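You operate a simulated robot arm through the tools that you are given. There is no shell and no other tool.

The job below is to be done with a simulated robot arm. You get a single attempt, and the scene is never put back.

## Task
Press the badge waiting in the badge maker onto the white puck and set it on the pink tray.
Fine: use the magnet cup; swing it out again before you lift the puck.

It is judged by the outcome, as a careful person would: the job done as asked, and still so three seconds after it is handed in. It fails if anything else is knocked over, pushed out of place, dropped, spilled or broken.

## Robot
A 7-joint arm with a two-finger parallel gripper, fixed in place. Base frame: the origin is on the floor under the middle of its stand, x ahead of it, y to its left, z up; the work surface is at about z = 84. Lengths are in cm, angles in rad, forces in N, time in s.
With the tool pointing down near the work surface it reaches from about 24 to 64 cm from the base axis. Its first joint turns from -2.897 to 2.897 rad. Payload 1.57 kg.
The tool frame sits at the grasp point between the pads (the TCP): z along the fingers, y along the line on which they close. The tips reach 3 cm beyond it. Largest opening 8 cm; finger width 1.7, thickness 1.2; the body of the gripper, 4 by 8.2 cm, starts 8 cm behind the TCP.
Orientation is that of the tool frame in the base frame, as a unit quaternion [x, y, z, w]. With the fingers straight down and closing along the base's y, the tool's x points along the base's -x, its y along +y and its z along -z.

## Interface
- The arm moves only by the tool drive_tool. Its argument "steps" is a list of rows, each a list of 2 entries, a list of its own where there are three numbers: the shift along the tool's x, y, z in units of 30 mm (1.0 is 30 mm), then the turn, a rotation vector about the tool's x, y, z in units of 5 degrees (1.0 is 5 degrees). In form: [[[dx, dy, dz], [wx, wy, wz]], ...]. A call has 1 to 20 rows; each row shifts and turns the commanded pose from where the row before left it, along the tool's axes as they then stand. "jaw" is the finger opening in m, from 0 to 0.08, set as the call begins (left out, the last holds). A call with a number of a shift or a turn outside -1 to 1 is refused whole. A row lasts 0.2 s, in which the tool goes at most 5 cm and 0.15 rad; a call with a longer step from one row to the next is refused whole, and so is a gripper value outside its range. A pose out of reach is approached as far as the arm can. The call stops where the force on the tool passes 40 N (or 10 N more than at its start, if that is more) or the arm is blocked; 0.2 s more then pass. The fingers move at their own pace (about 7.2 cm/s each) and stop on an object; they squeeze with about 40 N. The grip force told is the motor's: it shows also when the fingers shut on nothing. Time passes only in rows, and 0.2 s behind the last, so rows that do not move let the fingers close. The reply holds the time, the measured pose of the TCP, the force on the tool along the base axes, the opening and the grip force, in the units named above and with some noise, with the torque about the TCP (base axes, N m) and any sound that the robot's microphone picked up.
- Cameras (640 x 400 px; columns grow to the right, rows downward): "scene" is fixed at [22.3, 50.16, 141.33]; the picture's right is [-0.65, -0.76, 0.00], its down [-0.40, 0.35, -0.85] and it looks along [0.64, -0.55, -0.53] (base axes); focal length 322 px, centre (320, 200). "wrist" rides on the gripper at [7.2, -0.7, -12.2] in the tool frame; the picture's right is [0.09, 1.00, 0.00], its down [-0.84, 0.08, -0.54] and it looks along [-0.54, 0.05, 0.84] (tool axes); focal length 238 px, centre (320, 200). There is no depth. A picture from a camera that has moved, and an enlarged one, comes with that camera's place and axes in the base frame and with its lens. The place of the scene camera against the robot may be out by one fixed shift of up to 1.8 cm in any direction.
- grab_frame(camera): a new picture of that camera. The clock stands still meanwhile.
- raise_lower(by): slides the trunk up (or, below 0, down) by that many cm; the arm rides with it, the base frame stays. It gives what a move gives, with no picture.
- close_up(camera, box): a new picture of the part [left, top, right, bottom] of that camera's present view, enlarged. The clock stands still meanwhile.
- hand_in(): hands the job in; it is judged then, once.

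Nothing tells you positions but the pictures and the camera data. Unless the task says otherwise, let go and move clear before handing in.

The tools are called after "Emit:" as name(argument=value, ...) on one line, values as JSON. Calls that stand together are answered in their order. drive_tool: Moves the arm, as the interface text tells. Its arguments: {"type":"object","properties":{"steps":{"type":"array","items":{"type":"array"}},"jaw":{"type":"number"}},"required":["steps"]} The other tools are called the same way: raise_lower (by) moves the trunk up or down; grab_frame (camera) takes a picture; close_up (camera, box) takes an enlarged picture of a part of a camera's view; hand_in () hands the job in.

At the start:

```text
time_s: 0.0
position: [48.9, 5.96, 124.06]
orientation: [0.002, 1.0, 0.0, 0.0]
wrist_force: [-1.0, 0.1, -0.4]
wrist_torque: [0.03, 0.0, 0.0]
opening: 8.01
grip_force: 0.1
trunk travel left (down, up): [-65.0, 34.0]
```

scene: 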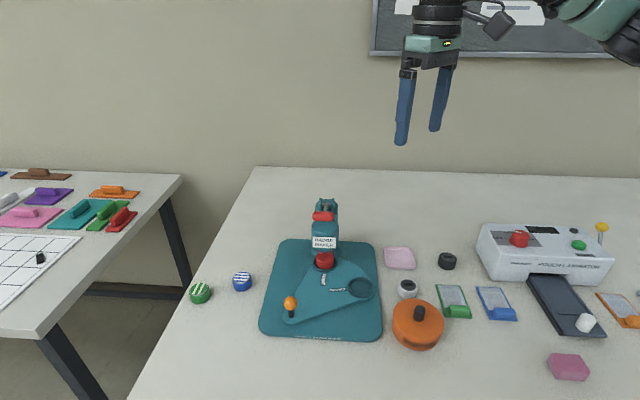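
wrist: 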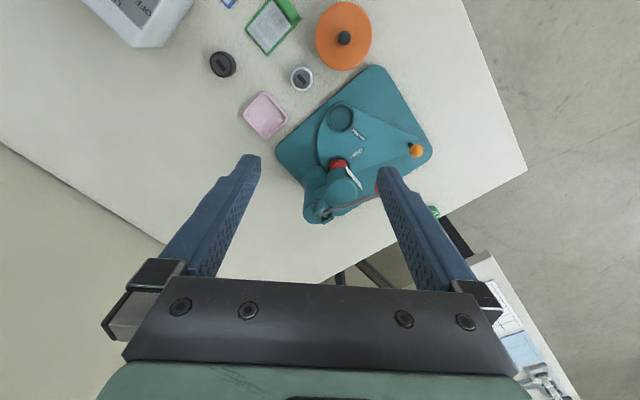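

I see a teal badge maker in the middle of the table, with a white puck, a dark puck, a pink tray, an orange knob lever and other items around it. I'll look closer before I move anything.

Emit:
close_up(camera="scene", box=[250, 180, 410, 350])

Emit:
close_up(camera="scene", box=[370, 230, 530, 360])

Emit:
close_up(camera="wrist", box=[200, 40, 460, 240])

Emit:
close_up(camera="scene", box=[460, 200, 640, 390])

```text
2.35 times, centred on (330, 265) of scene
camera zoom: at [22.3, 50.16, 141.33], right [-0.65, -0.76, 0.0], down [-0.4, 0.35, -0.85], along [0.64, -0.55, -0.53], focal length 758 px, centre (296, 47)
```

zoom: 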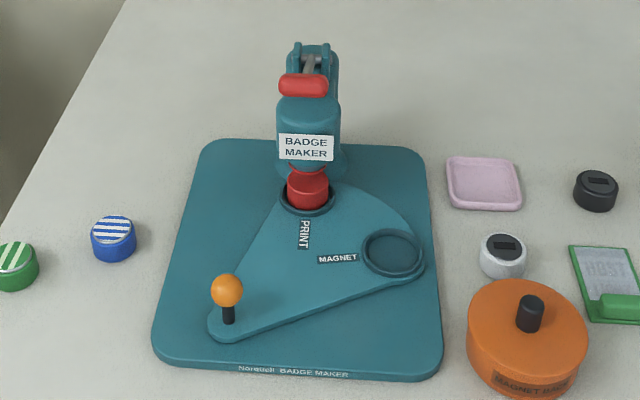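

```text
3.08 times, centred on (450, 295) of scene
camera zoom: at [22.3, 50.16, 141.33], right [-0.65, -0.76, 0.0], down [-0.4, 0.35, -0.85], along [0.64, -0.55, -0.53], focal length 991 px, centre (-80, -92)
```

zoom: 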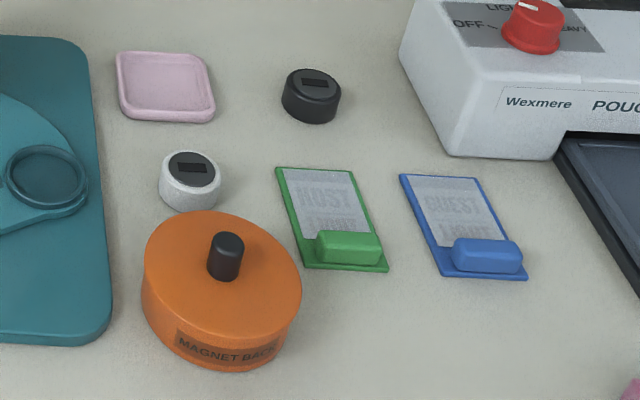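

```text
2.00 times, centred on (330, 140) of wrist
camera zoom: at [41.81, 5.35, 136.21], right [-0.09, 1.0, 0.0], down [0.84, 0.08, 0.54], along [0.54, 0.05, -0.84], focal length 477 px, centre (300, 320)
```

zoom: 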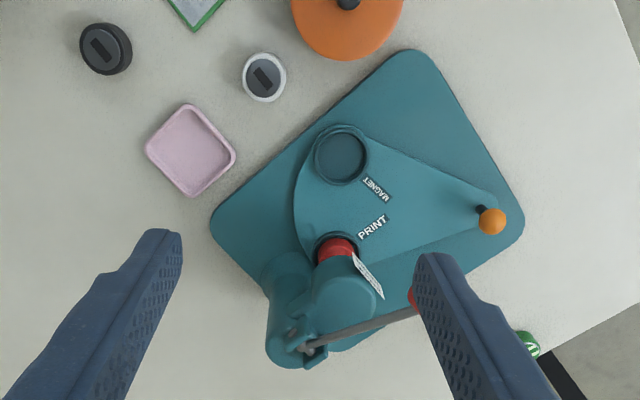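

```text
2.11 times, centred on (550, 295) of scene
camera zoom: at [22.3, 50.16, 141.33], right [-0.65, -0.76, 0.0], down [-0.4, 0.35, -0.85], along [0.64, -0.55, -0.53], focal length 678 px, centre (-164, 0)
```

zoom: 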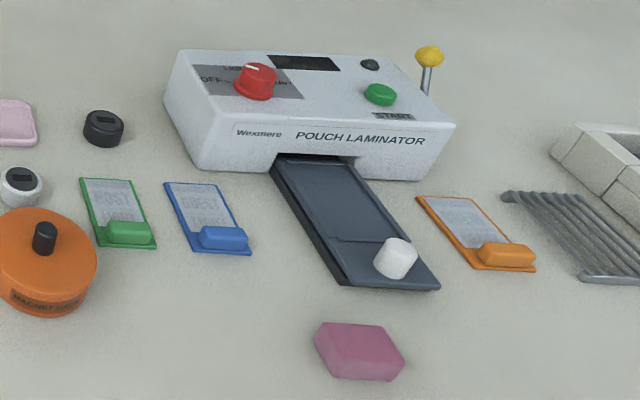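

The maker has a swing plate with a PRINT cup (under the press) and a MAGNET cup (out to the side), an orange knob at the plate's narrow end and a red press handle on top. I'll move the wrist camera closer to see how the plate pivots.

Emit:
drive_tool(steps=[[[0.2, 0.3, 0.8], [0, 0, 0]], [[0.2, 0.3, 0.8], [0, 0, 0]], [[0.2, 0.3, 0.8], [0, 0, 0]], [[0.2, 0.3, 0.8], [0, 0, 0]], [[0.2, 0.3, 0.8], [0, 0, 0]]])

Emit:
grab_frame(camera="wrist")

Emit:
close_up(camera="wrist", box=[200, 0, 480, 200])

```text
time_s: 1.2
position: [46.07, 10.62, 111.97]
orientation: [0.0, 1.0, 0.0, 0.0]
wrist_force: [0.4, -0.4, -0.3]
wrist_torque: [0.01, 0.01, 0.0]
opening: 8.03
grip_force: 0.0
trunk travel left (down, up): [-65.0, 34.0]
```

```text
taken
camera wrist: at [38.92, 9.99, 124.1], right [-0.09, 1.0, 0.0], down [0.84, 0.08, 0.54], along [0.54, 0.05, -0.84], focal length 238 px, centre (320, 200)
```

wrist: 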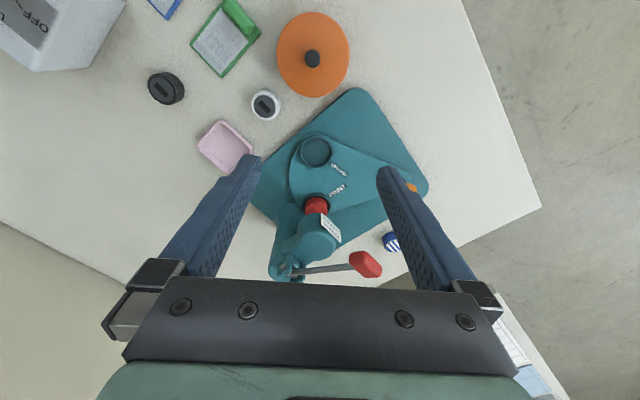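

```text
2.00 times, centred on (340, 100) of wrist
camera zoom: at [38.92, 9.99, 124.1], right [-0.09, 1.0, 0.0], down [0.84, 0.08, 0.54], along [0.54, 0.05, -0.84], focal length 477 px, centre (280, 400)
```

zoom: 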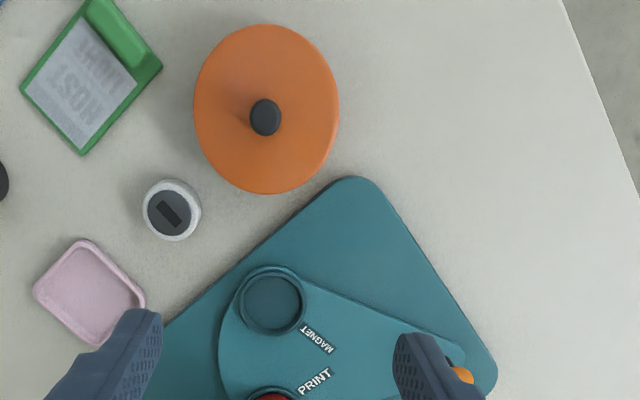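

The wrist view is more precise than the scene view. I take the magnet cup to be near (53.5, 10.7), the white puck near (47, 2.7), and the tray near (55, -5). I'll look from above the knob end to understand the pivot.

Emit:
drive_tool(steps=[[[0.2, 0.9, 0], [0, 0, 0]], [[0.2, 0.9, 0], [0, 0, 0]], [[0.2, 0.9, 0], [0, 0, 0]], [[0.2, 0.9, 0], [0, 0, 0]]])

Emit:
grab_frame(camera="wrist")

Emit:
close_up(camera="wrist", box=[180, 60, 420, 230])

Emit:
close_up(camera="scene", box=[270, 260, 350, 330])

Emit:
close_up(camera="scene", box=[290, 190, 390, 300])

```text
time_s: 2.2
position: [43.53, 21.39, 112.09]
orientation: [0.0, 1.0, 0.001, 0.0]
wrist_force: [-0.5, -0.3, -0.1]
wrist_torque: [-0.03, 0.0, 0.0]
opening: 7.99
grip_force: 0.1
trunk travel left (down, up): [-65.0, 34.0]
```

```text
taken
camera wrist: at [36.35, 20.69, 124.25], right [-0.09, 1.0, 0.0], down [0.84, 0.08, 0.54], along [0.54, 0.05, -0.84], focal length 238 px, centre (320, 200)
```

wrist: 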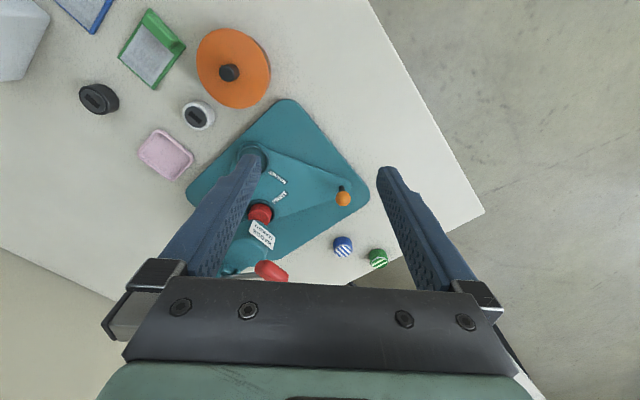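

```text
2.35 times, centred on (300, 145) of wrist
camera zoom: at [36.35, 20.69, 124.25], right [-0.09, 1.0, 0.0], down [0.84, 0.08, 0.54], along [0.54, 0.05, -0.84], focal length 561 px, centre (367, 329)
```

zoom: 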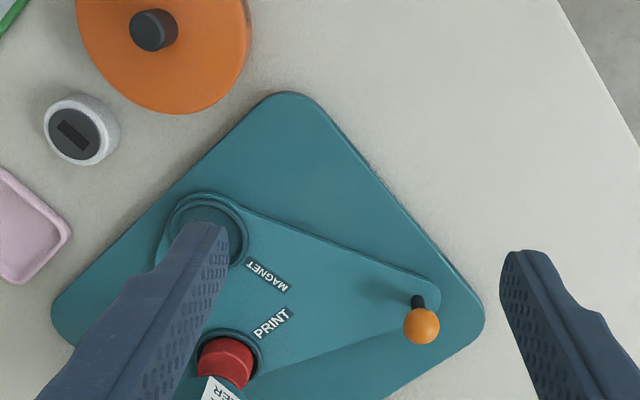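

```text
5.71 times, centred on (310, 295) of scene
camera zoom: at [22.3, 50.16, 141.33], right [-0.65, -0.76, 0.0], down [-0.4, 0.35, -0.85], along [0.64, -0.55, -0.53], focal length 1840 px, centre (377, -343)
```

zoom: 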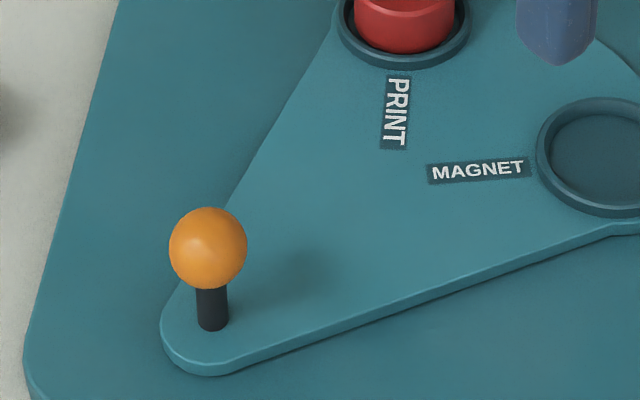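

```text
3.64 times, centred on (340, 245) of scene
camera zoom: at [22.3, 50.16, 141.33], right [-0.65, -0.76, 0.0], down [-0.4, 0.35, -0.85], along [0.64, -0.55, -0.53], focal length 1171 px, centre (247, 36)
```

zoom: 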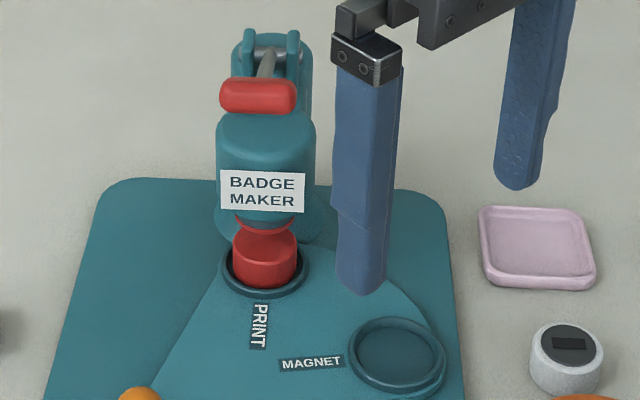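

I want to see what the red part at the PRINT cup is: a ram, or something lying in the cup. I'll zoom in hard.

Emit:
close_up(camera="scene", box=[305, 235, 345, 275])

Emit:
close_up(camera="wrist", box=[230, 180, 310, 250])

Emit:
close_up(camera="scene", box=[300, 190, 350, 240])

```text
10.00 times, centred on (325, 255) of scene
camera zoom: at [22.3, 50.16, 141.33], right [-0.65, -0.76, 0.0], down [-0.4, 0.35, -0.85], along [0.64, -0.55, -0.53], focal length 3220 px, centre (270, -350)
```

zoom: 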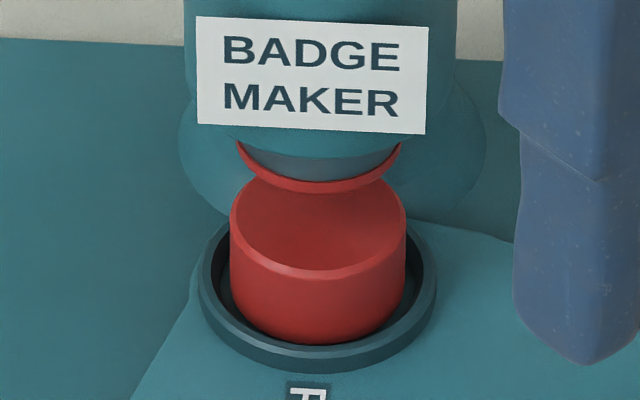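

```text
5.71 times, centred on (270, 215) of wrist
camera zoom: at [36.35, 20.69, 124.25], right [-0.09, 1.0, 0.0], down [0.84, 0.08, 0.54], along [0.54, 0.05, -0.84], focal length 1362 px, centre (606, 114)
```

zoom: 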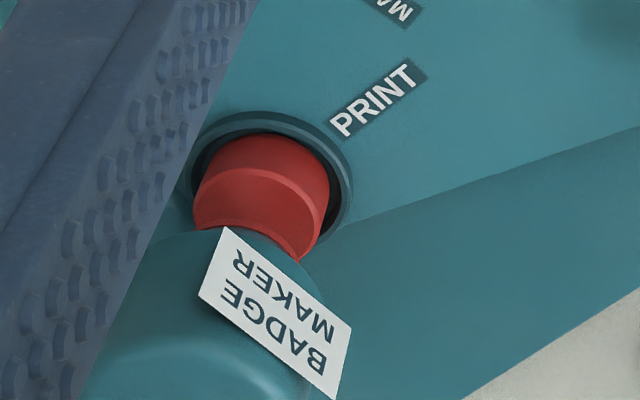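

```text
8.00 times, centred on (325, 215) of scene
camera zoom: at [22.3, 50.16, 141.33], right [-0.65, -0.76, 0.0], down [-0.4, 0.35, -0.85], along [0.64, -0.55, -0.53], focal length 2576 px, centre (280, 80)
```

zoom: 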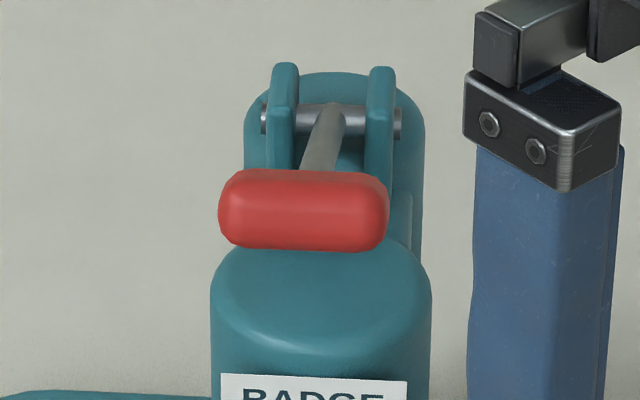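

There is a red puck in the PRINT cup, and a thin red rim under the grey die above it, so the badge may already be in the die. I'll look at the finished striped badges, the pucks and the laminator side to understand the parts.

Emit:
close_up(camera="scene", box=[185, 260, 265, 310])

Emit:
close_up(camera="scene", box=[380, 240, 470, 310])

Emit:
close_up(camera="wrist", box=[320, 220, 400, 275])

Emit:
close_up(camera="scene", box=[0, 160, 190, 300])

```text
8.00 times, centred on (225, 285) of scene
camera zoom: at [22.3, 50.16, 141.33], right [-0.65, -0.76, 0.0], down [-0.4, 0.35, -0.85], along [0.64, -0.55, -0.53], focal length 2576 px, centre (1080, -480)
```

zoom: 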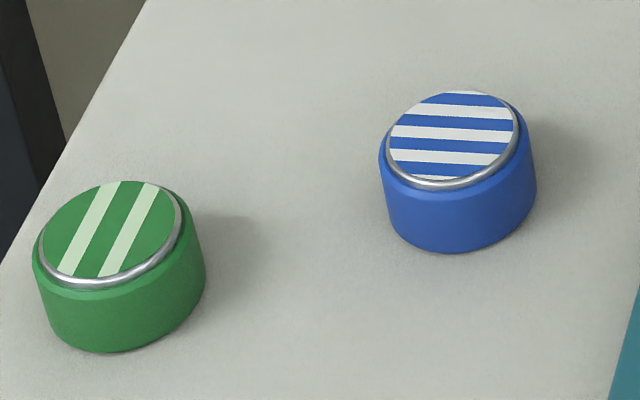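

```text
5.71 times, centred on (425, 275) of scene
camera zoom: at [22.3, 50.16, 141.33], right [-0.65, -0.76, 0.0], down [-0.4, 0.35, -0.85], along [0.64, -0.55, -0.53], focal length 1840 px, centre (-280, -229)
```

zoom: 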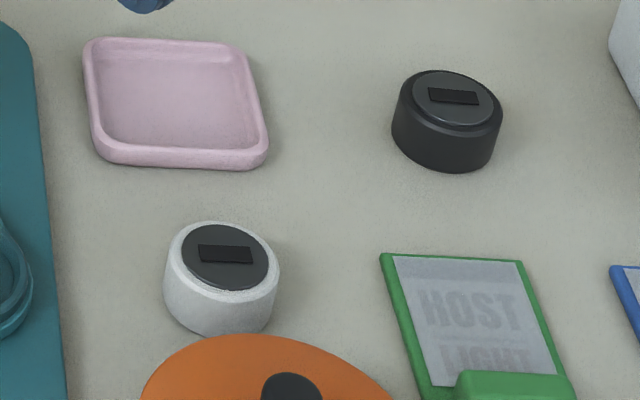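

```text
7.27 times, centred on (360, 248) of wrist
camera zoom: at [36.35, 20.69, 124.25], right [-0.09, 1.0, 0.0], down [0.84, 0.08, 0.54], along [0.54, 0.05, -0.84], focal length 1734 px, centre (29, -146)
```

zoom: 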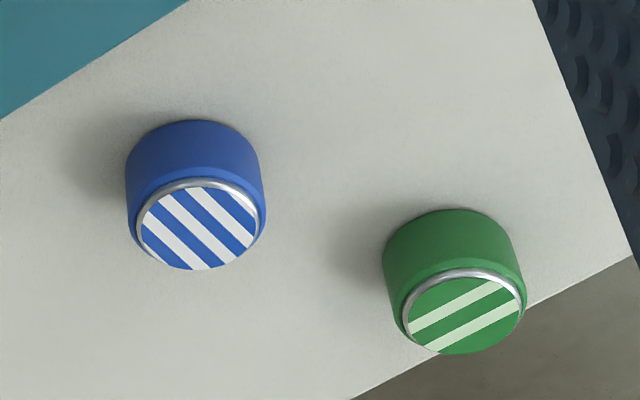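

```text
2.86 times, centred on (95, 230) of scene
camera zoom: at [22.3, 50.16, 141.33], right [-0.65, -0.76, 0.0], down [-0.4, 0.35, -0.85], along [0.64, -0.55, -0.53], focal length 920 px, centre (963, 114)
```

zoom: 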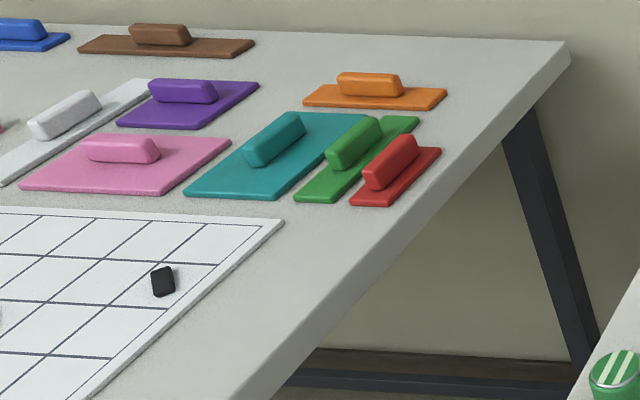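

The parts now make sense. The striped pucks carry finished badge fronts, and the red carrier in the PRINT cup is bare, so its badge is up in the die (the red rim). The white puck is a back carrier that goes in the MAGNET cup. I still need to find the plate's pivot, so I'll get an unobstructed view from above.

Emit:
drive_tool(steps=[[[-0.75, -0.5, 0], [0, 0, 0]], [[-0.75, -0.5, 0], [0, 0, 0]], [[-0.75, -0.5, 0], [0, 0, 0]]])

Emit:
close_up(camera="wrist", box=[220, 20, 460, 170])

Emit:
grab_frame(camera="wrist")

```text
time_s: 3.0
position: [50.29, 16.75, 112.14]
orientation: [0.0, 1.0, 0.0, -0.001]
wrist_force: [-0.6, 0.0, 0.1]
wrist_torque: [-0.02, 0.04, -0.01]
opening: 7.99
grip_force: 0.1
trunk travel left (down, up): [-65.0, 34.0]
```

```text
2.67 times, centred on (340, 95) of wrist
camera zoom: at [43.11, 16.07, 124.36], right [-0.09, 1.0, 0.0], down [0.84, 0.08, 0.54], along [0.54, 0.05, -0.84], focal length 636 px, centre (267, 480)
```

zoom: 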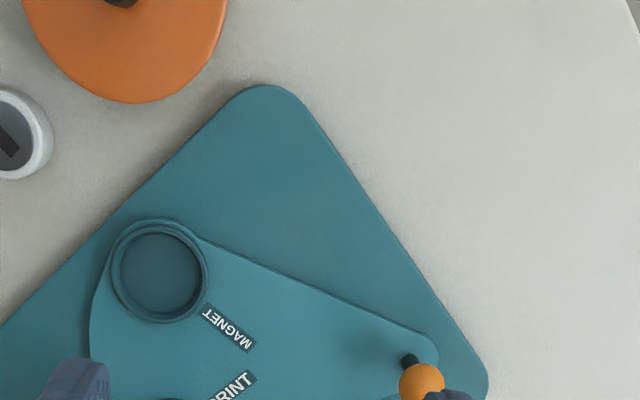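

```text
taken
camera wrist: at [43.11, 16.07, 124.36], right [-0.09, 1.0, 0.0], down [0.84, 0.08, 0.54], along [0.54, 0.05, -0.84], focal length 238 px, centre (320, 200)
```

wrist: 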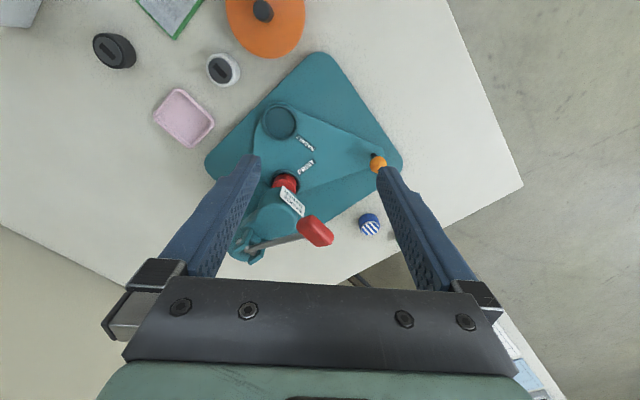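

Emit:
close_up(camera="scene", box=[300, 230, 390, 310])

Emit:
drive_tool(steps=[[[0, -0.9, 0], [0, 0, 0]], [[0, -0.9, 0], [0, 0, 0]], [[0, -0.9, 0], [0, 0, 0]]])

Emit:
close_up(camera="wrist", box=[260, 80, 400, 180])

Emit:
close_up(camera="scene", box=[300, 230, 390, 310])

```text
5.00 times, centred on (345, 270) of scene
camera zoom: at [22.3, 50.16, 141.33], right [-0.65, -0.76, 0.0], down [-0.4, 0.35, -0.85], along [0.64, -0.55, -0.53], focal length 1610 px, centre (195, -150)
```

zoom: 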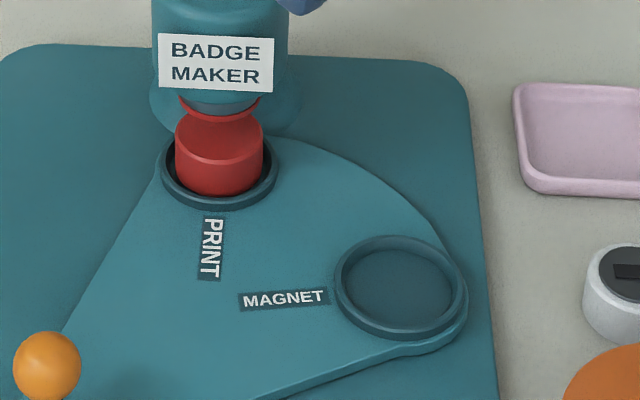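

```text
time_s: 3.8
position: [50.1, 8.55, 111.81]
orientation: [-0.001, 1.0, 0.001, -0.001]
wrist_force: [-1.4, -0.5, 0.4]
wrist_torque: [0.04, -0.01, 0.0]
opening: 8.0
grip_force: 0.0
trunk travel left (down, up): [-65.0, 34.0]
```

```text
4.00 times, centred on (330, 130) of wrist
camera zoom: at [42.96, 7.89, 124.06], right [-0.09, 1.0, 0.0], down [0.84, 0.08, 0.54], along [0.54, 0.05, -0.84], focal length 953 px, centre (280, 480)
```

zoom: 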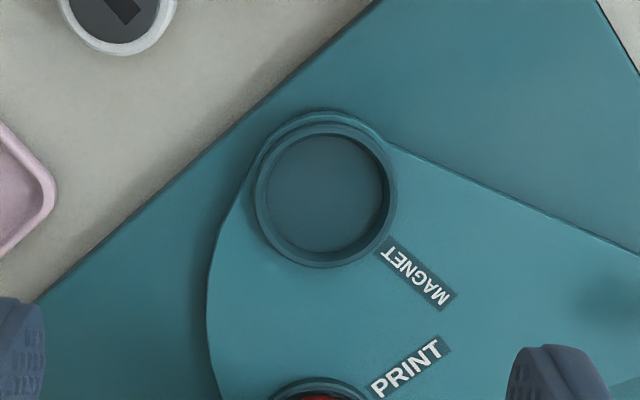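

```text
5.00 times, centred on (345, 270) of scene
camera zoom: at [22.3, 50.16, 141.33], right [-0.65, -0.76, 0.0], down [-0.4, 0.35, -0.85], along [0.64, -0.55, -0.53], focal length 1610 px, centre (195, -150)
```

zoom: 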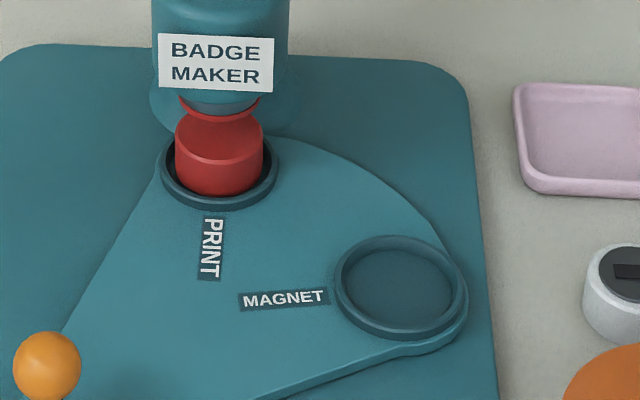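

Fitting the plate's arc puts its centre near (59, 18), with both cups and the knob about 9 cm from it. So the plate turns about its middle and the knob is the handle. Next I'll measure the white puck and the tray more precisely.

Emit:
close_up(camera="wrist", box=[200, 40, 340, 140])

Emit:
drive_tool(steps=[[[0.5, -0.5, 0.8], [0, 0, 0]], [[0.5, -0.5, 0.8], [0, 0, 0]], [[0.5, -0.5, 0.8], [0, 0, 0]], [[0, 0, 0.5], [0, 0, 0]], [[0, 0, 0], [0, 0, 0]]])

Emit:
grab_frame(camera="wrist")

Emit:
close_up(camera="wrist", box=[220, 60, 420, 200])

```text
4.00 times, centred on (270, 90) of wrist
camera zoom: at [42.96, 7.89, 124.06], right [-0.09, 1.0, 0.0], down [0.84, 0.08, 0.54], along [0.54, 0.05, -0.84], focal length 953 px, centre (520, 640)
```

zoom: 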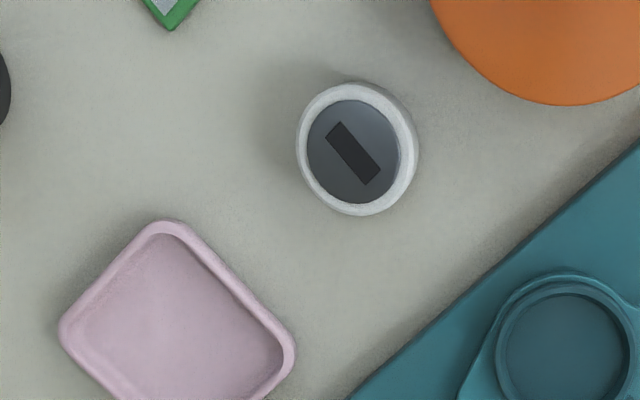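

```text
time_s: 5.0
position: [45.89, 4.04, 103.42]
orientation: [-0.001, 1.0, 0.0, 0.0]
wrist_force: [-0.4, -0.8, 0.0]
wrist_torque: [0.02, 0.03, 0.02]
opening: 8.01
grip_force: 0.0
trunk travel left (down, up): [-65.0, 34.0]
```

```text
taken
camera wrist: at [38.69, 3.48, 115.54], right [-0.09, 1.0, 0.0], down [0.84, 0.08, 0.54], along [0.54, 0.05, -0.84], focal length 238 px, centre (320, 200)
```

wrist: 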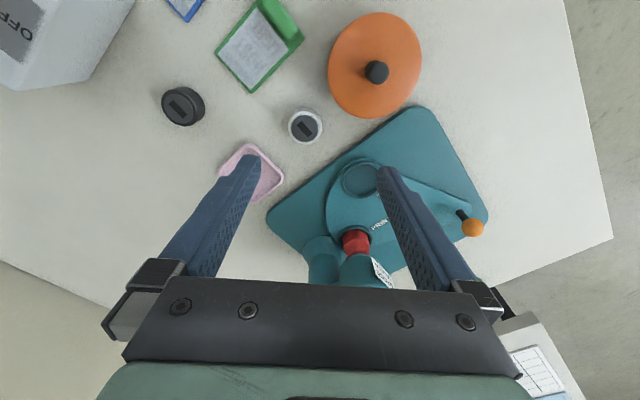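

```text
2.86 times, centred on (320, 130) of wrist
camera zoom: at [38.69, 3.48, 115.54], right [-0.09, 1.0, 0.0], down [0.84, 0.08, 0.54], along [0.54, 0.05, -0.84], focal length 681 px, centre (320, 400)
```

zoom: 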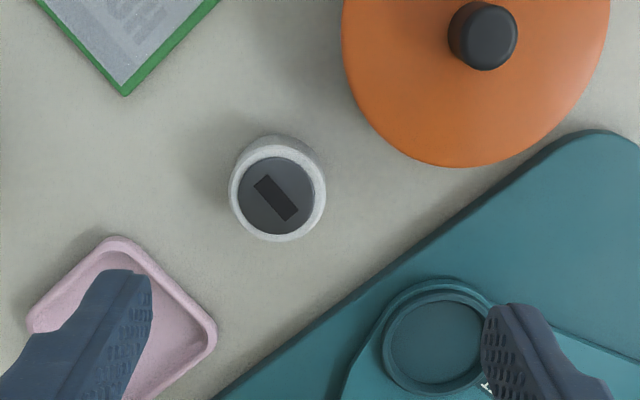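

The white puck measures at about (47.2, 2.35) and is roughly 4.2 cm wide. I'll narrow the jaw so it clears the orange tin, move over the puck and go down in stages.

Emit:
drive_tool(steps=[[[-0.22, -0.28, 0.5], [0, 0, 0]], [[-0.22, -0.28, 0.5], [0, 0, 0]], [[0, 0, 0.8], [0, 0, 0]], [[0, 0, 0.8], [0, 0, 0]], [[0, 0, 0.5], [0, 0, 0]], [[0, 0, 0], [0, 0, 0]]], jaw=0.062)

Emit:
grab_frame(camera="wrist")

Emit:
close_up(camera="wrist", box=[240, 80, 400, 200])

Emit:
close_up(camera="scene", box=[370, 230, 470, 330])

```text
time_s: 6.4
position: [47.21, 2.7, 94.14]
orientation: [0.0, 1.0, 0.0, 0.0]
wrist_force: [-0.4, -0.7, 0.5]
wrist_torque: [0.01, -0.01, 0.03]
opening: 6.2
grip_force: 0.1
trunk travel left (down, up): [-65.0, 34.0]
```

```text
taken
camera wrist: at [39.93, 1.95, 106.18], right [-0.09, 1.0, 0.0], down [0.84, 0.08, 0.54], along [0.54, 0.05, -0.84], focal length 238 px, centre (320, 200)
```

wrist: 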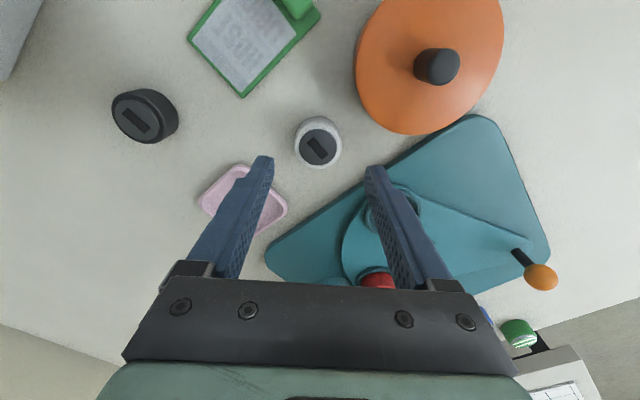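

```text
3.33 times, centred on (320, 140) of wrist
camera zoom: at [39.93, 1.95, 106.18], right [-0.09, 1.0, 0.0], down [0.84, 0.08, 0.54], along [0.54, 0.05, -0.84], focal length 794 px, centre (320, 400)
```

zoom: 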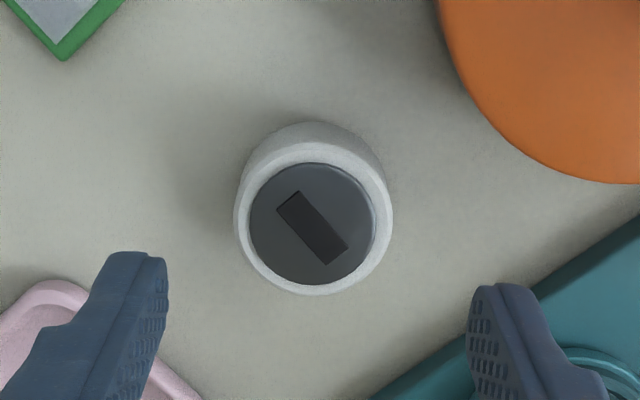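

```text
4.00 times, centred on (420, 280) of scene
camera zoom: at [22.3, 50.16, 141.33], right [-0.65, -0.76, 0.0], down [-0.4, 0.35, -0.85], along [0.64, -0.55, -0.53], focal length 1288 px, centre (-80, -120)
```

zoom: 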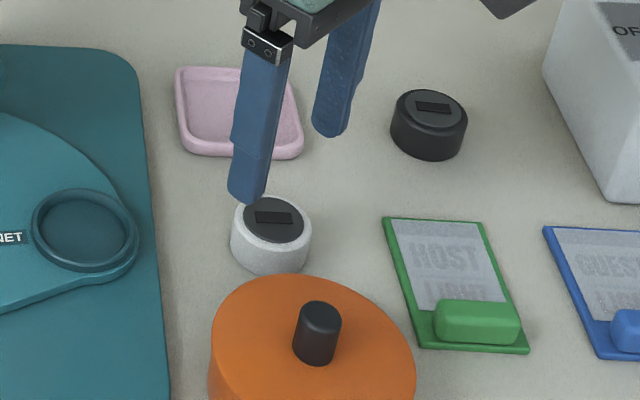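

The puck sits between the fingers. Averaging the readings, it is at about (47.28, 2.30), so I'll shift slightly, go down to tips about 1 cm above the table and close.

Emit:
drive_tool(steps=[[[-0.03, -0.07, 0.5], [0, 0, 0]], [[0, 0, 0.5], [0, 0, 0]], [[0, 0, 0.5], [0, 0, 0]], [[0, 0, 0.5], [0, 0, 0]], [[0, 0, 0], [0, 0, 0]]])

Emit:
close_up(camera="wrist", box=[240, 80, 400, 200])

Emit:
close_up(camera="scene", box=[370, 230, 470, 330])

```text
time_s: 7.6
position: [47.35, 2.37, 88.21]
orientation: [-0.001, 1.0, 0.001, 0.0]
wrist_force: [-0.9, 0.4, -0.1]
wrist_torque: [0.04, -0.02, 0.0]
opening: 6.21
grip_force: 0.0
trunk travel left (down, up): [-65.0, 34.0]
```

```text
3.33 times, centred on (320, 140) of wrist
camera zoom: at [40.15, 1.71, 100.34], right [-0.09, 1.0, 0.0], down [0.84, 0.08, 0.54], along [0.54, 0.05, -0.84], focal length 794 px, centre (320, 400)
```

zoom: 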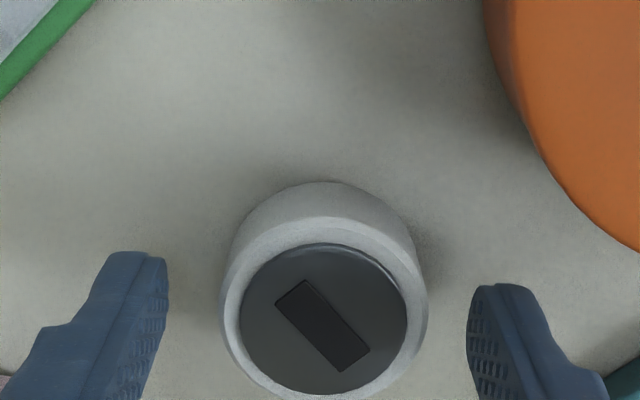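

```text
4.00 times, centred on (420, 280) of scene
camera zoom: at [22.3, 50.16, 141.33], right [-0.65, -0.76, 0.0], down [-0.4, 0.35, -0.85], along [0.64, -0.55, -0.53], focal length 1288 px, centre (-80, -120)
```

zoom: 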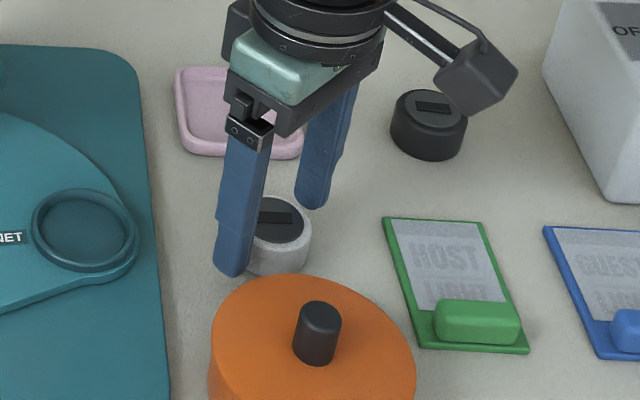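

The fingers straddle the puck. I'll close to centre it in y, then open, turn 90° and close again so it's centred in both directions before it goes into the cup.

Emit:
drive_tool(steps=[[[0, 0, 0], [0, 0, 0]], [[0, 0, 0], [0, 0, 0]], [[0, 0, 0], [0, 0, 0]], [[0, 0, 0], [0, 0, 0]]], jaw=0.035)

Emit:
drive_tool(steps=[[[0, 0, 0], [0, 0, 0]], [[0, 0, 0], [0, 0, 0]], [[0, 0, 0], [0, 0, 0]]], jaw=0.064)

Emit:
drive_tool(steps=[[[0, 0, 0], [0, 0, -1]], [[0, 0, 0], [0, 0, -1]], [[0, 0, 0], [0, 0, -1]], [[0, 0, 0], [0, 0, -1]], [[0, 0, 0], [0, 0, -1]], [[0, 0, 0], [0, 0, -1]], [[0, 0, 0], [0, 0, -1]], [[0, 0, 0], [0, 0, -1]], [[0, 0, 0], [0, 0, -1]], [[0, 0, 0], [0, 0, -1]], [[0, 0, 0], [0, 0, -1]], [[0, 0, 0], [0, 0, -1]], [[0, 0, 0], [0, 0, -1]], [[0, 0, 0], [0, 0, -1]], [[0, 0, 0], [0, 0, -1]], [[0, 0, 0], [0, 0, -1]], [[0, 0, 0], [0, 0, -1]], [[0, 0, 0], [0, 0, -1]]])

Emit:
grab_frame(camera="wrist")

Emit:
grab_frame(camera="scene")

```text
time_s: 8.6
position: [47.3, 2.33, 88.24]
orientation: [0.0, 1.0, 0.0, 0.0]
wrist_force: [-0.5, 0.3, 0.2]
wrist_torque: [-0.04, 0.0, 0.01]
opening: 3.98
grip_force: 40.4
trunk travel left (down, up): [-65.0, 34.0]
```

```text
time_s: 9.4
position: [47.37, 2.26, 88.2]
orientation: [0.0, 1.0, 0.0, 0.0]
wrist_force: [-0.4, -0.1, 0.6]
wrist_torque: [-0.01, -0.01, 0.0]
opening: 6.4
grip_force: 0.0
trunk travel left (down, up): [-65.0, 34.0]
```

```text
time_s: 13.2
position: [47.25, 2.34, 88.0]
orientation: [-0.403, 0.915, -0.001, 0.0]
wrist_force: [0.4, -0.6, 0.5]
wrist_torque: [0.02, 0.01, 0.01]
opening: 6.4
grip_force: 0.1
out of reach, approached as far as the arm can: row 11, 12, 13, 14, 15, 16, 17, 18
trunk travel left (down, up): [-65.0, 34.0]
```

```text
taken
camera wrist: at [42.91, -3.42, 100.24], right [-0.8, 0.6, 0.0], down [0.51, 0.67, 0.54], along [0.33, 0.43, -0.84], focal length 238 px, centre (320, 200)
```

wrist: 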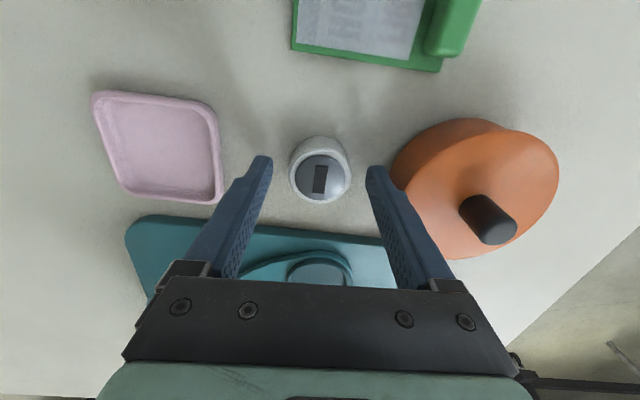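

```text
taken
```

scene: 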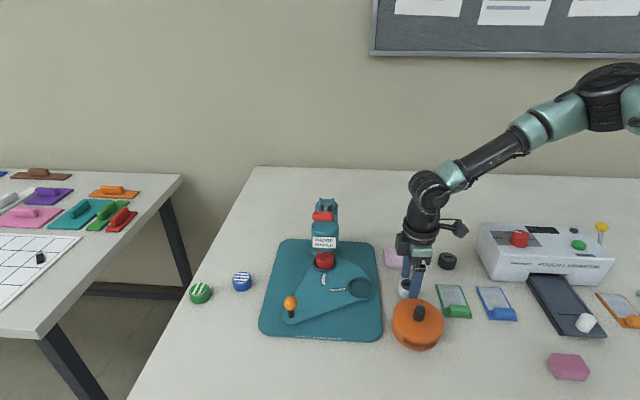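

The wrist stops at about -47°, so I won't force a full 90° that way. From this second angle I can work out the puck's offset from the tool axis, so I'll zoom in.

Emit:
close_up(camera="wrist", box=[240, 110, 400, 230])

Emit:
close_up(camera="scene", box=[370, 240, 470, 340])

```text
3.33 times, centred on (320, 170) of wrist
camera zoom: at [42.91, -3.42, 100.24], right [-0.8, 0.6, 0.0], down [0.51, 0.67, 0.54], along [0.33, 0.43, -0.84], focal length 794 px, centre (320, 300)
```

zoom: 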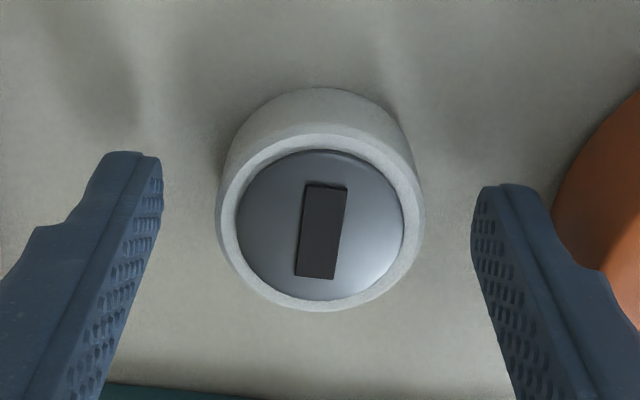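

```text
4.00 times, centred on (420, 290) of scene
camera zoom: at [22.3, 50.16, 141.33], right [-0.65, -0.76, 0.0], down [-0.4, 0.35, -0.85], along [0.64, -0.55, -0.53], focal length 1288 px, centre (-80, -160)
```

zoom: 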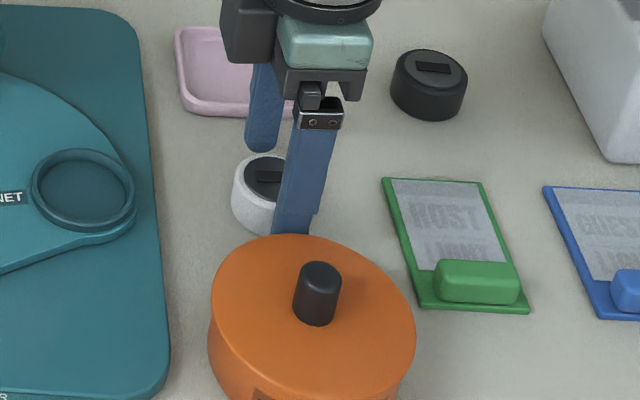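

The offset from both angles is under 1 mm, so the puck is well centred. I'll grip here, lift straight up, and turn back to the straight orientation in the air.

Emit:
drive_tool(steps=[[[0, 0, 0], [0, 0, 0]], [[0, 0, 0], [0, 0, 0]], [[0, 0, 0], [0, 0, 0]], [[0, 0, 0], [0, 0, 0]]], jaw=0.035)

Emit:
drive_tool(steps=[[[0, 0, -0.4], [0, 0, 0]], [[0, 0, -0.8], [0, 0, 0]], [[0, 0, -0.8], [0, 0, 0]], [[0, 0, 0], [0, 0, 0]]])

Emit:
grab_frame(camera="wrist")

Emit:
close_up(camera="scene", box=[370, 220, 470, 320])

```text
time_s: 14.2
position: [47.18, 2.36, 88.14]
orientation: [-0.403, 0.915, 0.0, 0.001]
wrist_force: [0.4, -0.6, 0.6]
wrist_torque: [0.0, 0.01, 0.06]
opening: 3.94
grip_force: 40.4
trunk travel left (down, up): [-65.0, 34.0]
```

```text
time_s: 15.2
position: [47.43, 2.34, 94.16]
orientation: [-0.402, 0.916, 0.0, -0.001]
wrist_force: [-0.2, 0.4, 0.1]
wrist_torque: [0.02, 0.02, 0.01]
opening: 3.96
grip_force: 39.7
trunk travel left (down, up): [-65.0, 34.0]
```

```text
taken
camera wrist: at [43.03, -3.34, 106.16], right [-0.8, 0.6, 0.0], down [0.51, 0.67, 0.54], along [0.33, 0.43, -0.84], focal length 238 px, centre (320, 200)
```

wrist: 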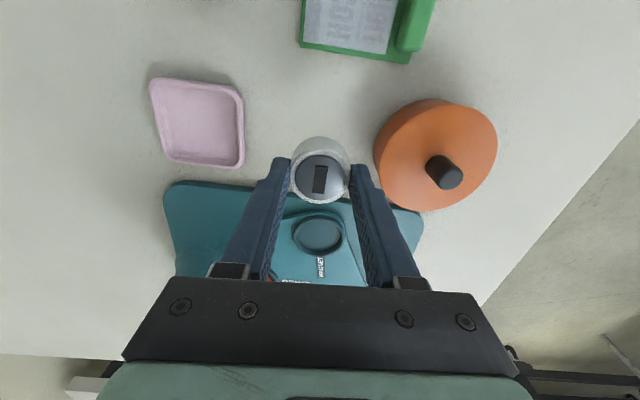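

```text
4.00 times, centred on (420, 270) of scene
camera zoom: at [22.3, 50.16, 141.33], right [-0.65, -0.76, 0.0], down [-0.4, 0.35, -0.85], along [0.64, -0.55, -0.53], focal length 1288 px, centre (-80, -80)
```

zoom: 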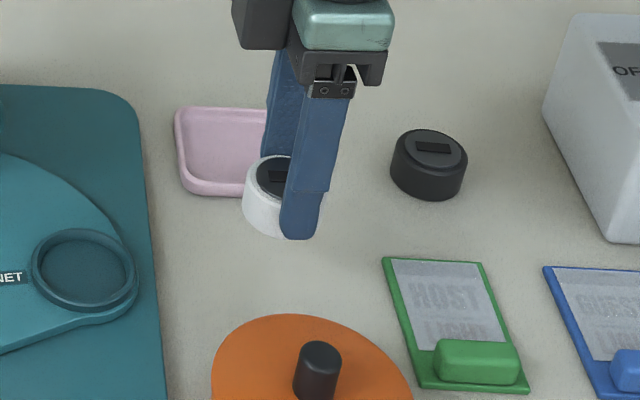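

The puck is held and measures 3.95 cm across, so it fits the cup with some clearance. Now I'll turn back toward the straight orientation.

Emit:
drive_tool(steps=[[[0, 0, 0], [0, 0, 1]], [[0, 0, 0], [0, 0, 1]], [[0, 0, 0], [0, 0, 1]], [[0, 0, 0], [0, 0, 1]], [[0, 0, 0], [0, 0, 1]], [[0, 0, 0], [0, 0, 1]], [[0, 0, 0], [0, 0, 1]], [[0, 0, 0], [0, 0, 1]], [[0, 0, 0], [0, 0, 1]]])

```text
time_s: 17.2
position: [47.26, 2.44, 93.93]
orientation: [-0.022, 1.0, 0.0, 0.0]
wrist_force: [1.0, 0.1, -0.3]
wrist_torque: [0.01, -0.03, 0.01]
opening: 3.94
grip_force: 39.7
trunk travel left (down, up): [-65.0, 34.0]
```

Straight again to within 2.5°. I'll move the puck over to hover above the magnet cup and check the alignment in both cameras.

Emit:
drive_tool(steps=[[[0, 0, 0], [0, 0, 0.5]], [[-0.42, 0.5, 0], [0, 0, 0]], [[-0.42, 0.5, 0], [0, 0, 0]], [[-0.42, 0.5, 0], [0, 0, 0]], [[-0.42, 0.6, 0], [0, 0, 0]], [[-0.42, 0.65, 0], [0, 0, 0]], [[0, 0, 0], [0, 0, 0]]])

Emit:
grab_frame(camera="wrist")

Emit:
close_up(camera="wrist", box=[250, 110, 390, 220])

Emit:
close_up(camera="scene", box=[310, 230, 410, 320])

```text
time_s: 18.8
position: [53.55, 10.41, 93.84]
orientation: [0.0, 1.0, 0.0, 0.0]
wrist_force: [0.3, 0.5, -0.9]
wrist_torque: [0.0, -0.02, -0.01]
opening: 3.92
grip_force: 40.2
trunk travel left (down, up): [-65.0, 34.0]
```

```text
taken
camera wrist: at [46.42, 9.7, 106.13], right [-0.09, 1.0, 0.0], down [0.84, 0.08, 0.54], along [0.54, 0.05, -0.84], focal length 238 px, centre (320, 200)
```

wrist: 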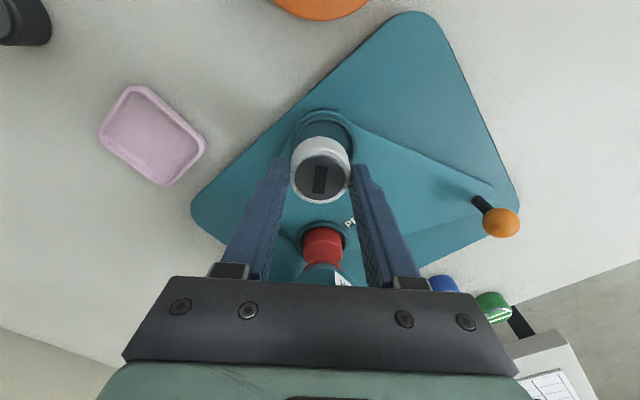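

```text
3.64 times, centred on (320, 165) of wrist
camera zoom: at [46.42, 9.7, 106.13], right [-0.09, 1.0, 0.0], down [0.84, 0.08, 0.54], along [0.54, 0.05, -0.84], focal length 867 px, centre (320, 327)
```

zoom: 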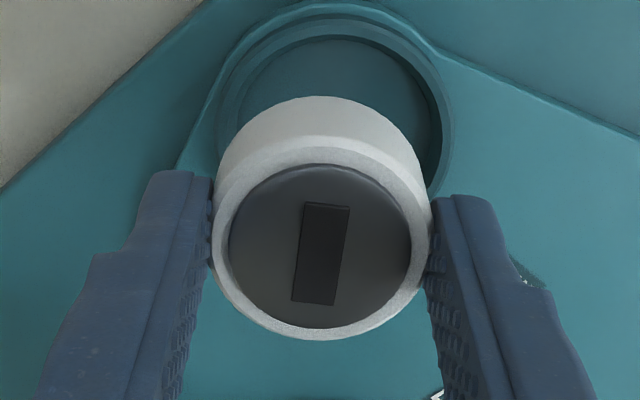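

```text
4.44 times, centred on (360, 275) of scene
camera zoom: at [22.3, 50.16, 141.33], right [-0.65, -0.76, 0.0], down [-0.4, 0.35, -0.85], along [0.64, -0.55, -0.53], focal length 1431 px, centre (142, -133)
```

zoom: 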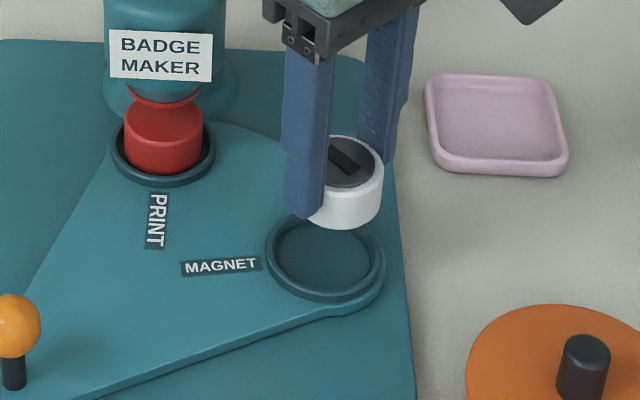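

Relative to the puck, the cup centre looks to be about (53.75, 10.95). I'll correct for that and lower to just above the ring for a direct comparison.

Emit:
drive_tool(steps=[[[-0.04, 0.1, 0.25], [0, 0, 0]], [[0, 0, 0.25], [0, 0, 0]], [[0, 0, 0.2], [0, 0, 0]], [[0, 0, 0], [0, 0, 0]]])

Emit:
close_up(camera="wrist", box=[270, 100, 370, 180])

Emit:
close_up(camera="scene", box=[330, 250, 390, 310])

```text
time_s: 19.8
position: [53.68, 10.87, 91.89]
orientation: [0.0, 1.0, 0.0, 0.0]
wrist_force: [-0.6, -0.3, -0.8]
wrist_torque: [0.0, 0.06, -0.01]
opening: 3.96
grip_force: 40.2
trunk travel left (down, up): [-65.0, 34.0]
```

```text
5.00 times, centred on (320, 140) of wrist
camera zoom: at [46.56, 10.18, 104.04], right [-0.09, 1.0, 0.0], down [0.84, 0.08, 0.54], along [0.54, 0.05, -0.84], focal length 1192 px, centre (320, 500)
```

zoom: 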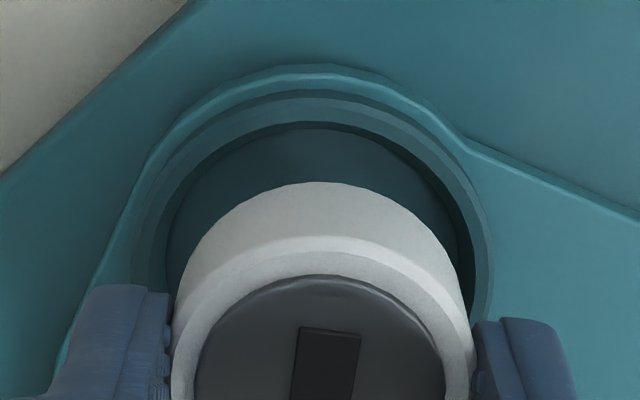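

```text
6.67 times, centred on (360, 280) of scene
camera zoom: at [22.3, 50.16, 141.33], right [-0.65, -0.76, 0.0], down [-0.4, 0.35, -0.85], along [0.64, -0.55, -0.53], focal length 2147 px, centre (53, -333)
```

zoom: 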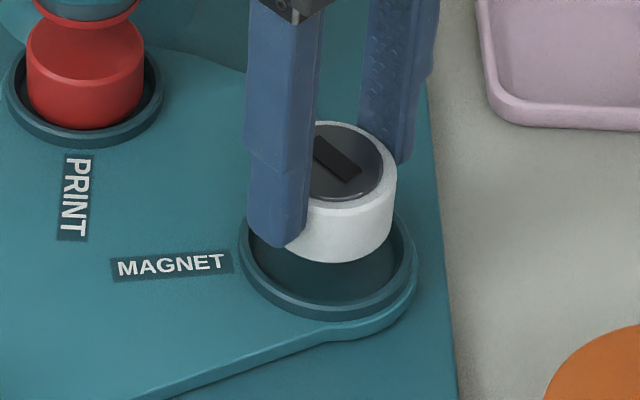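

Both views agree the puck is within about 1–1.5 mm of the cup centre, and the clearance is about 4 mm. I'll lower in small steps, watching the force.

Emit:
drive_tool(steps=[[[0.03, -0.01, 0.1], [0, 0, 0]], [[0, 0, 0.1], [0, 0, 0]], [[0, 0, 0.1], [0, 0, 0]], [[0, 0, 0], [0, 0, 0]]])

Emit:
close_up(camera="scene", box=[330, 250, 390, 310])

Emit:
close_up(camera="wrist", box=[270, 100, 370, 180])

```text
time_s: 20.8
position: [53.59, 10.61, 91.2]
orientation: [0.0, 1.0, 0.0, 0.0]
wrist_force: [0.8, 0.4, -1.0]
wrist_torque: [0.0, 0.0, 0.0]
opening: 3.94
grip_force: 40.3
trunk travel left (down, up): [-65.0, 34.0]
```

```text
6.67 times, centred on (360, 280) of scene
camera zoom: at [22.3, 50.16, 141.33], right [-0.65, -0.76, 0.0], down [-0.4, 0.35, -0.85], along [0.64, -0.55, -0.53], focal length 2147 px, centre (53, -333)
```

zoom: 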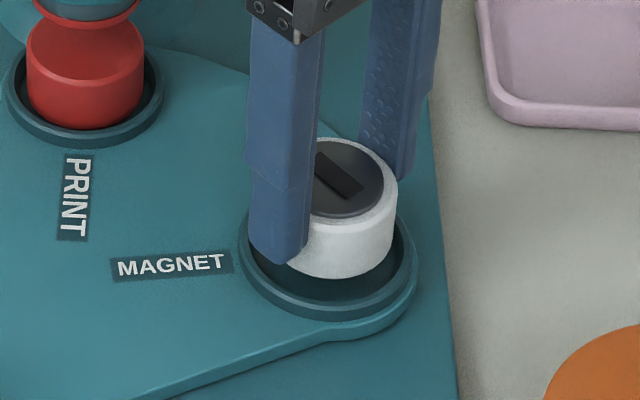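

```text
5.00 times, centred on (320, 140) of wrist
camera zoom: at [46.52, 10.1, 103.29], right [-0.09, 1.0, 0.0], down [0.84, 0.08, 0.54], along [0.54, 0.05, -0.84], focal length 1192 px, centre (320, 500)
```

zoom: 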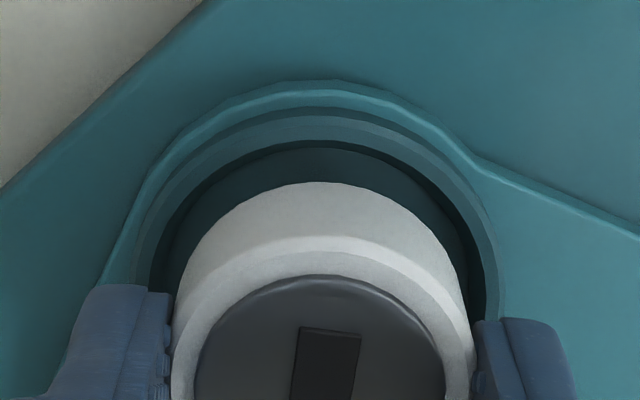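

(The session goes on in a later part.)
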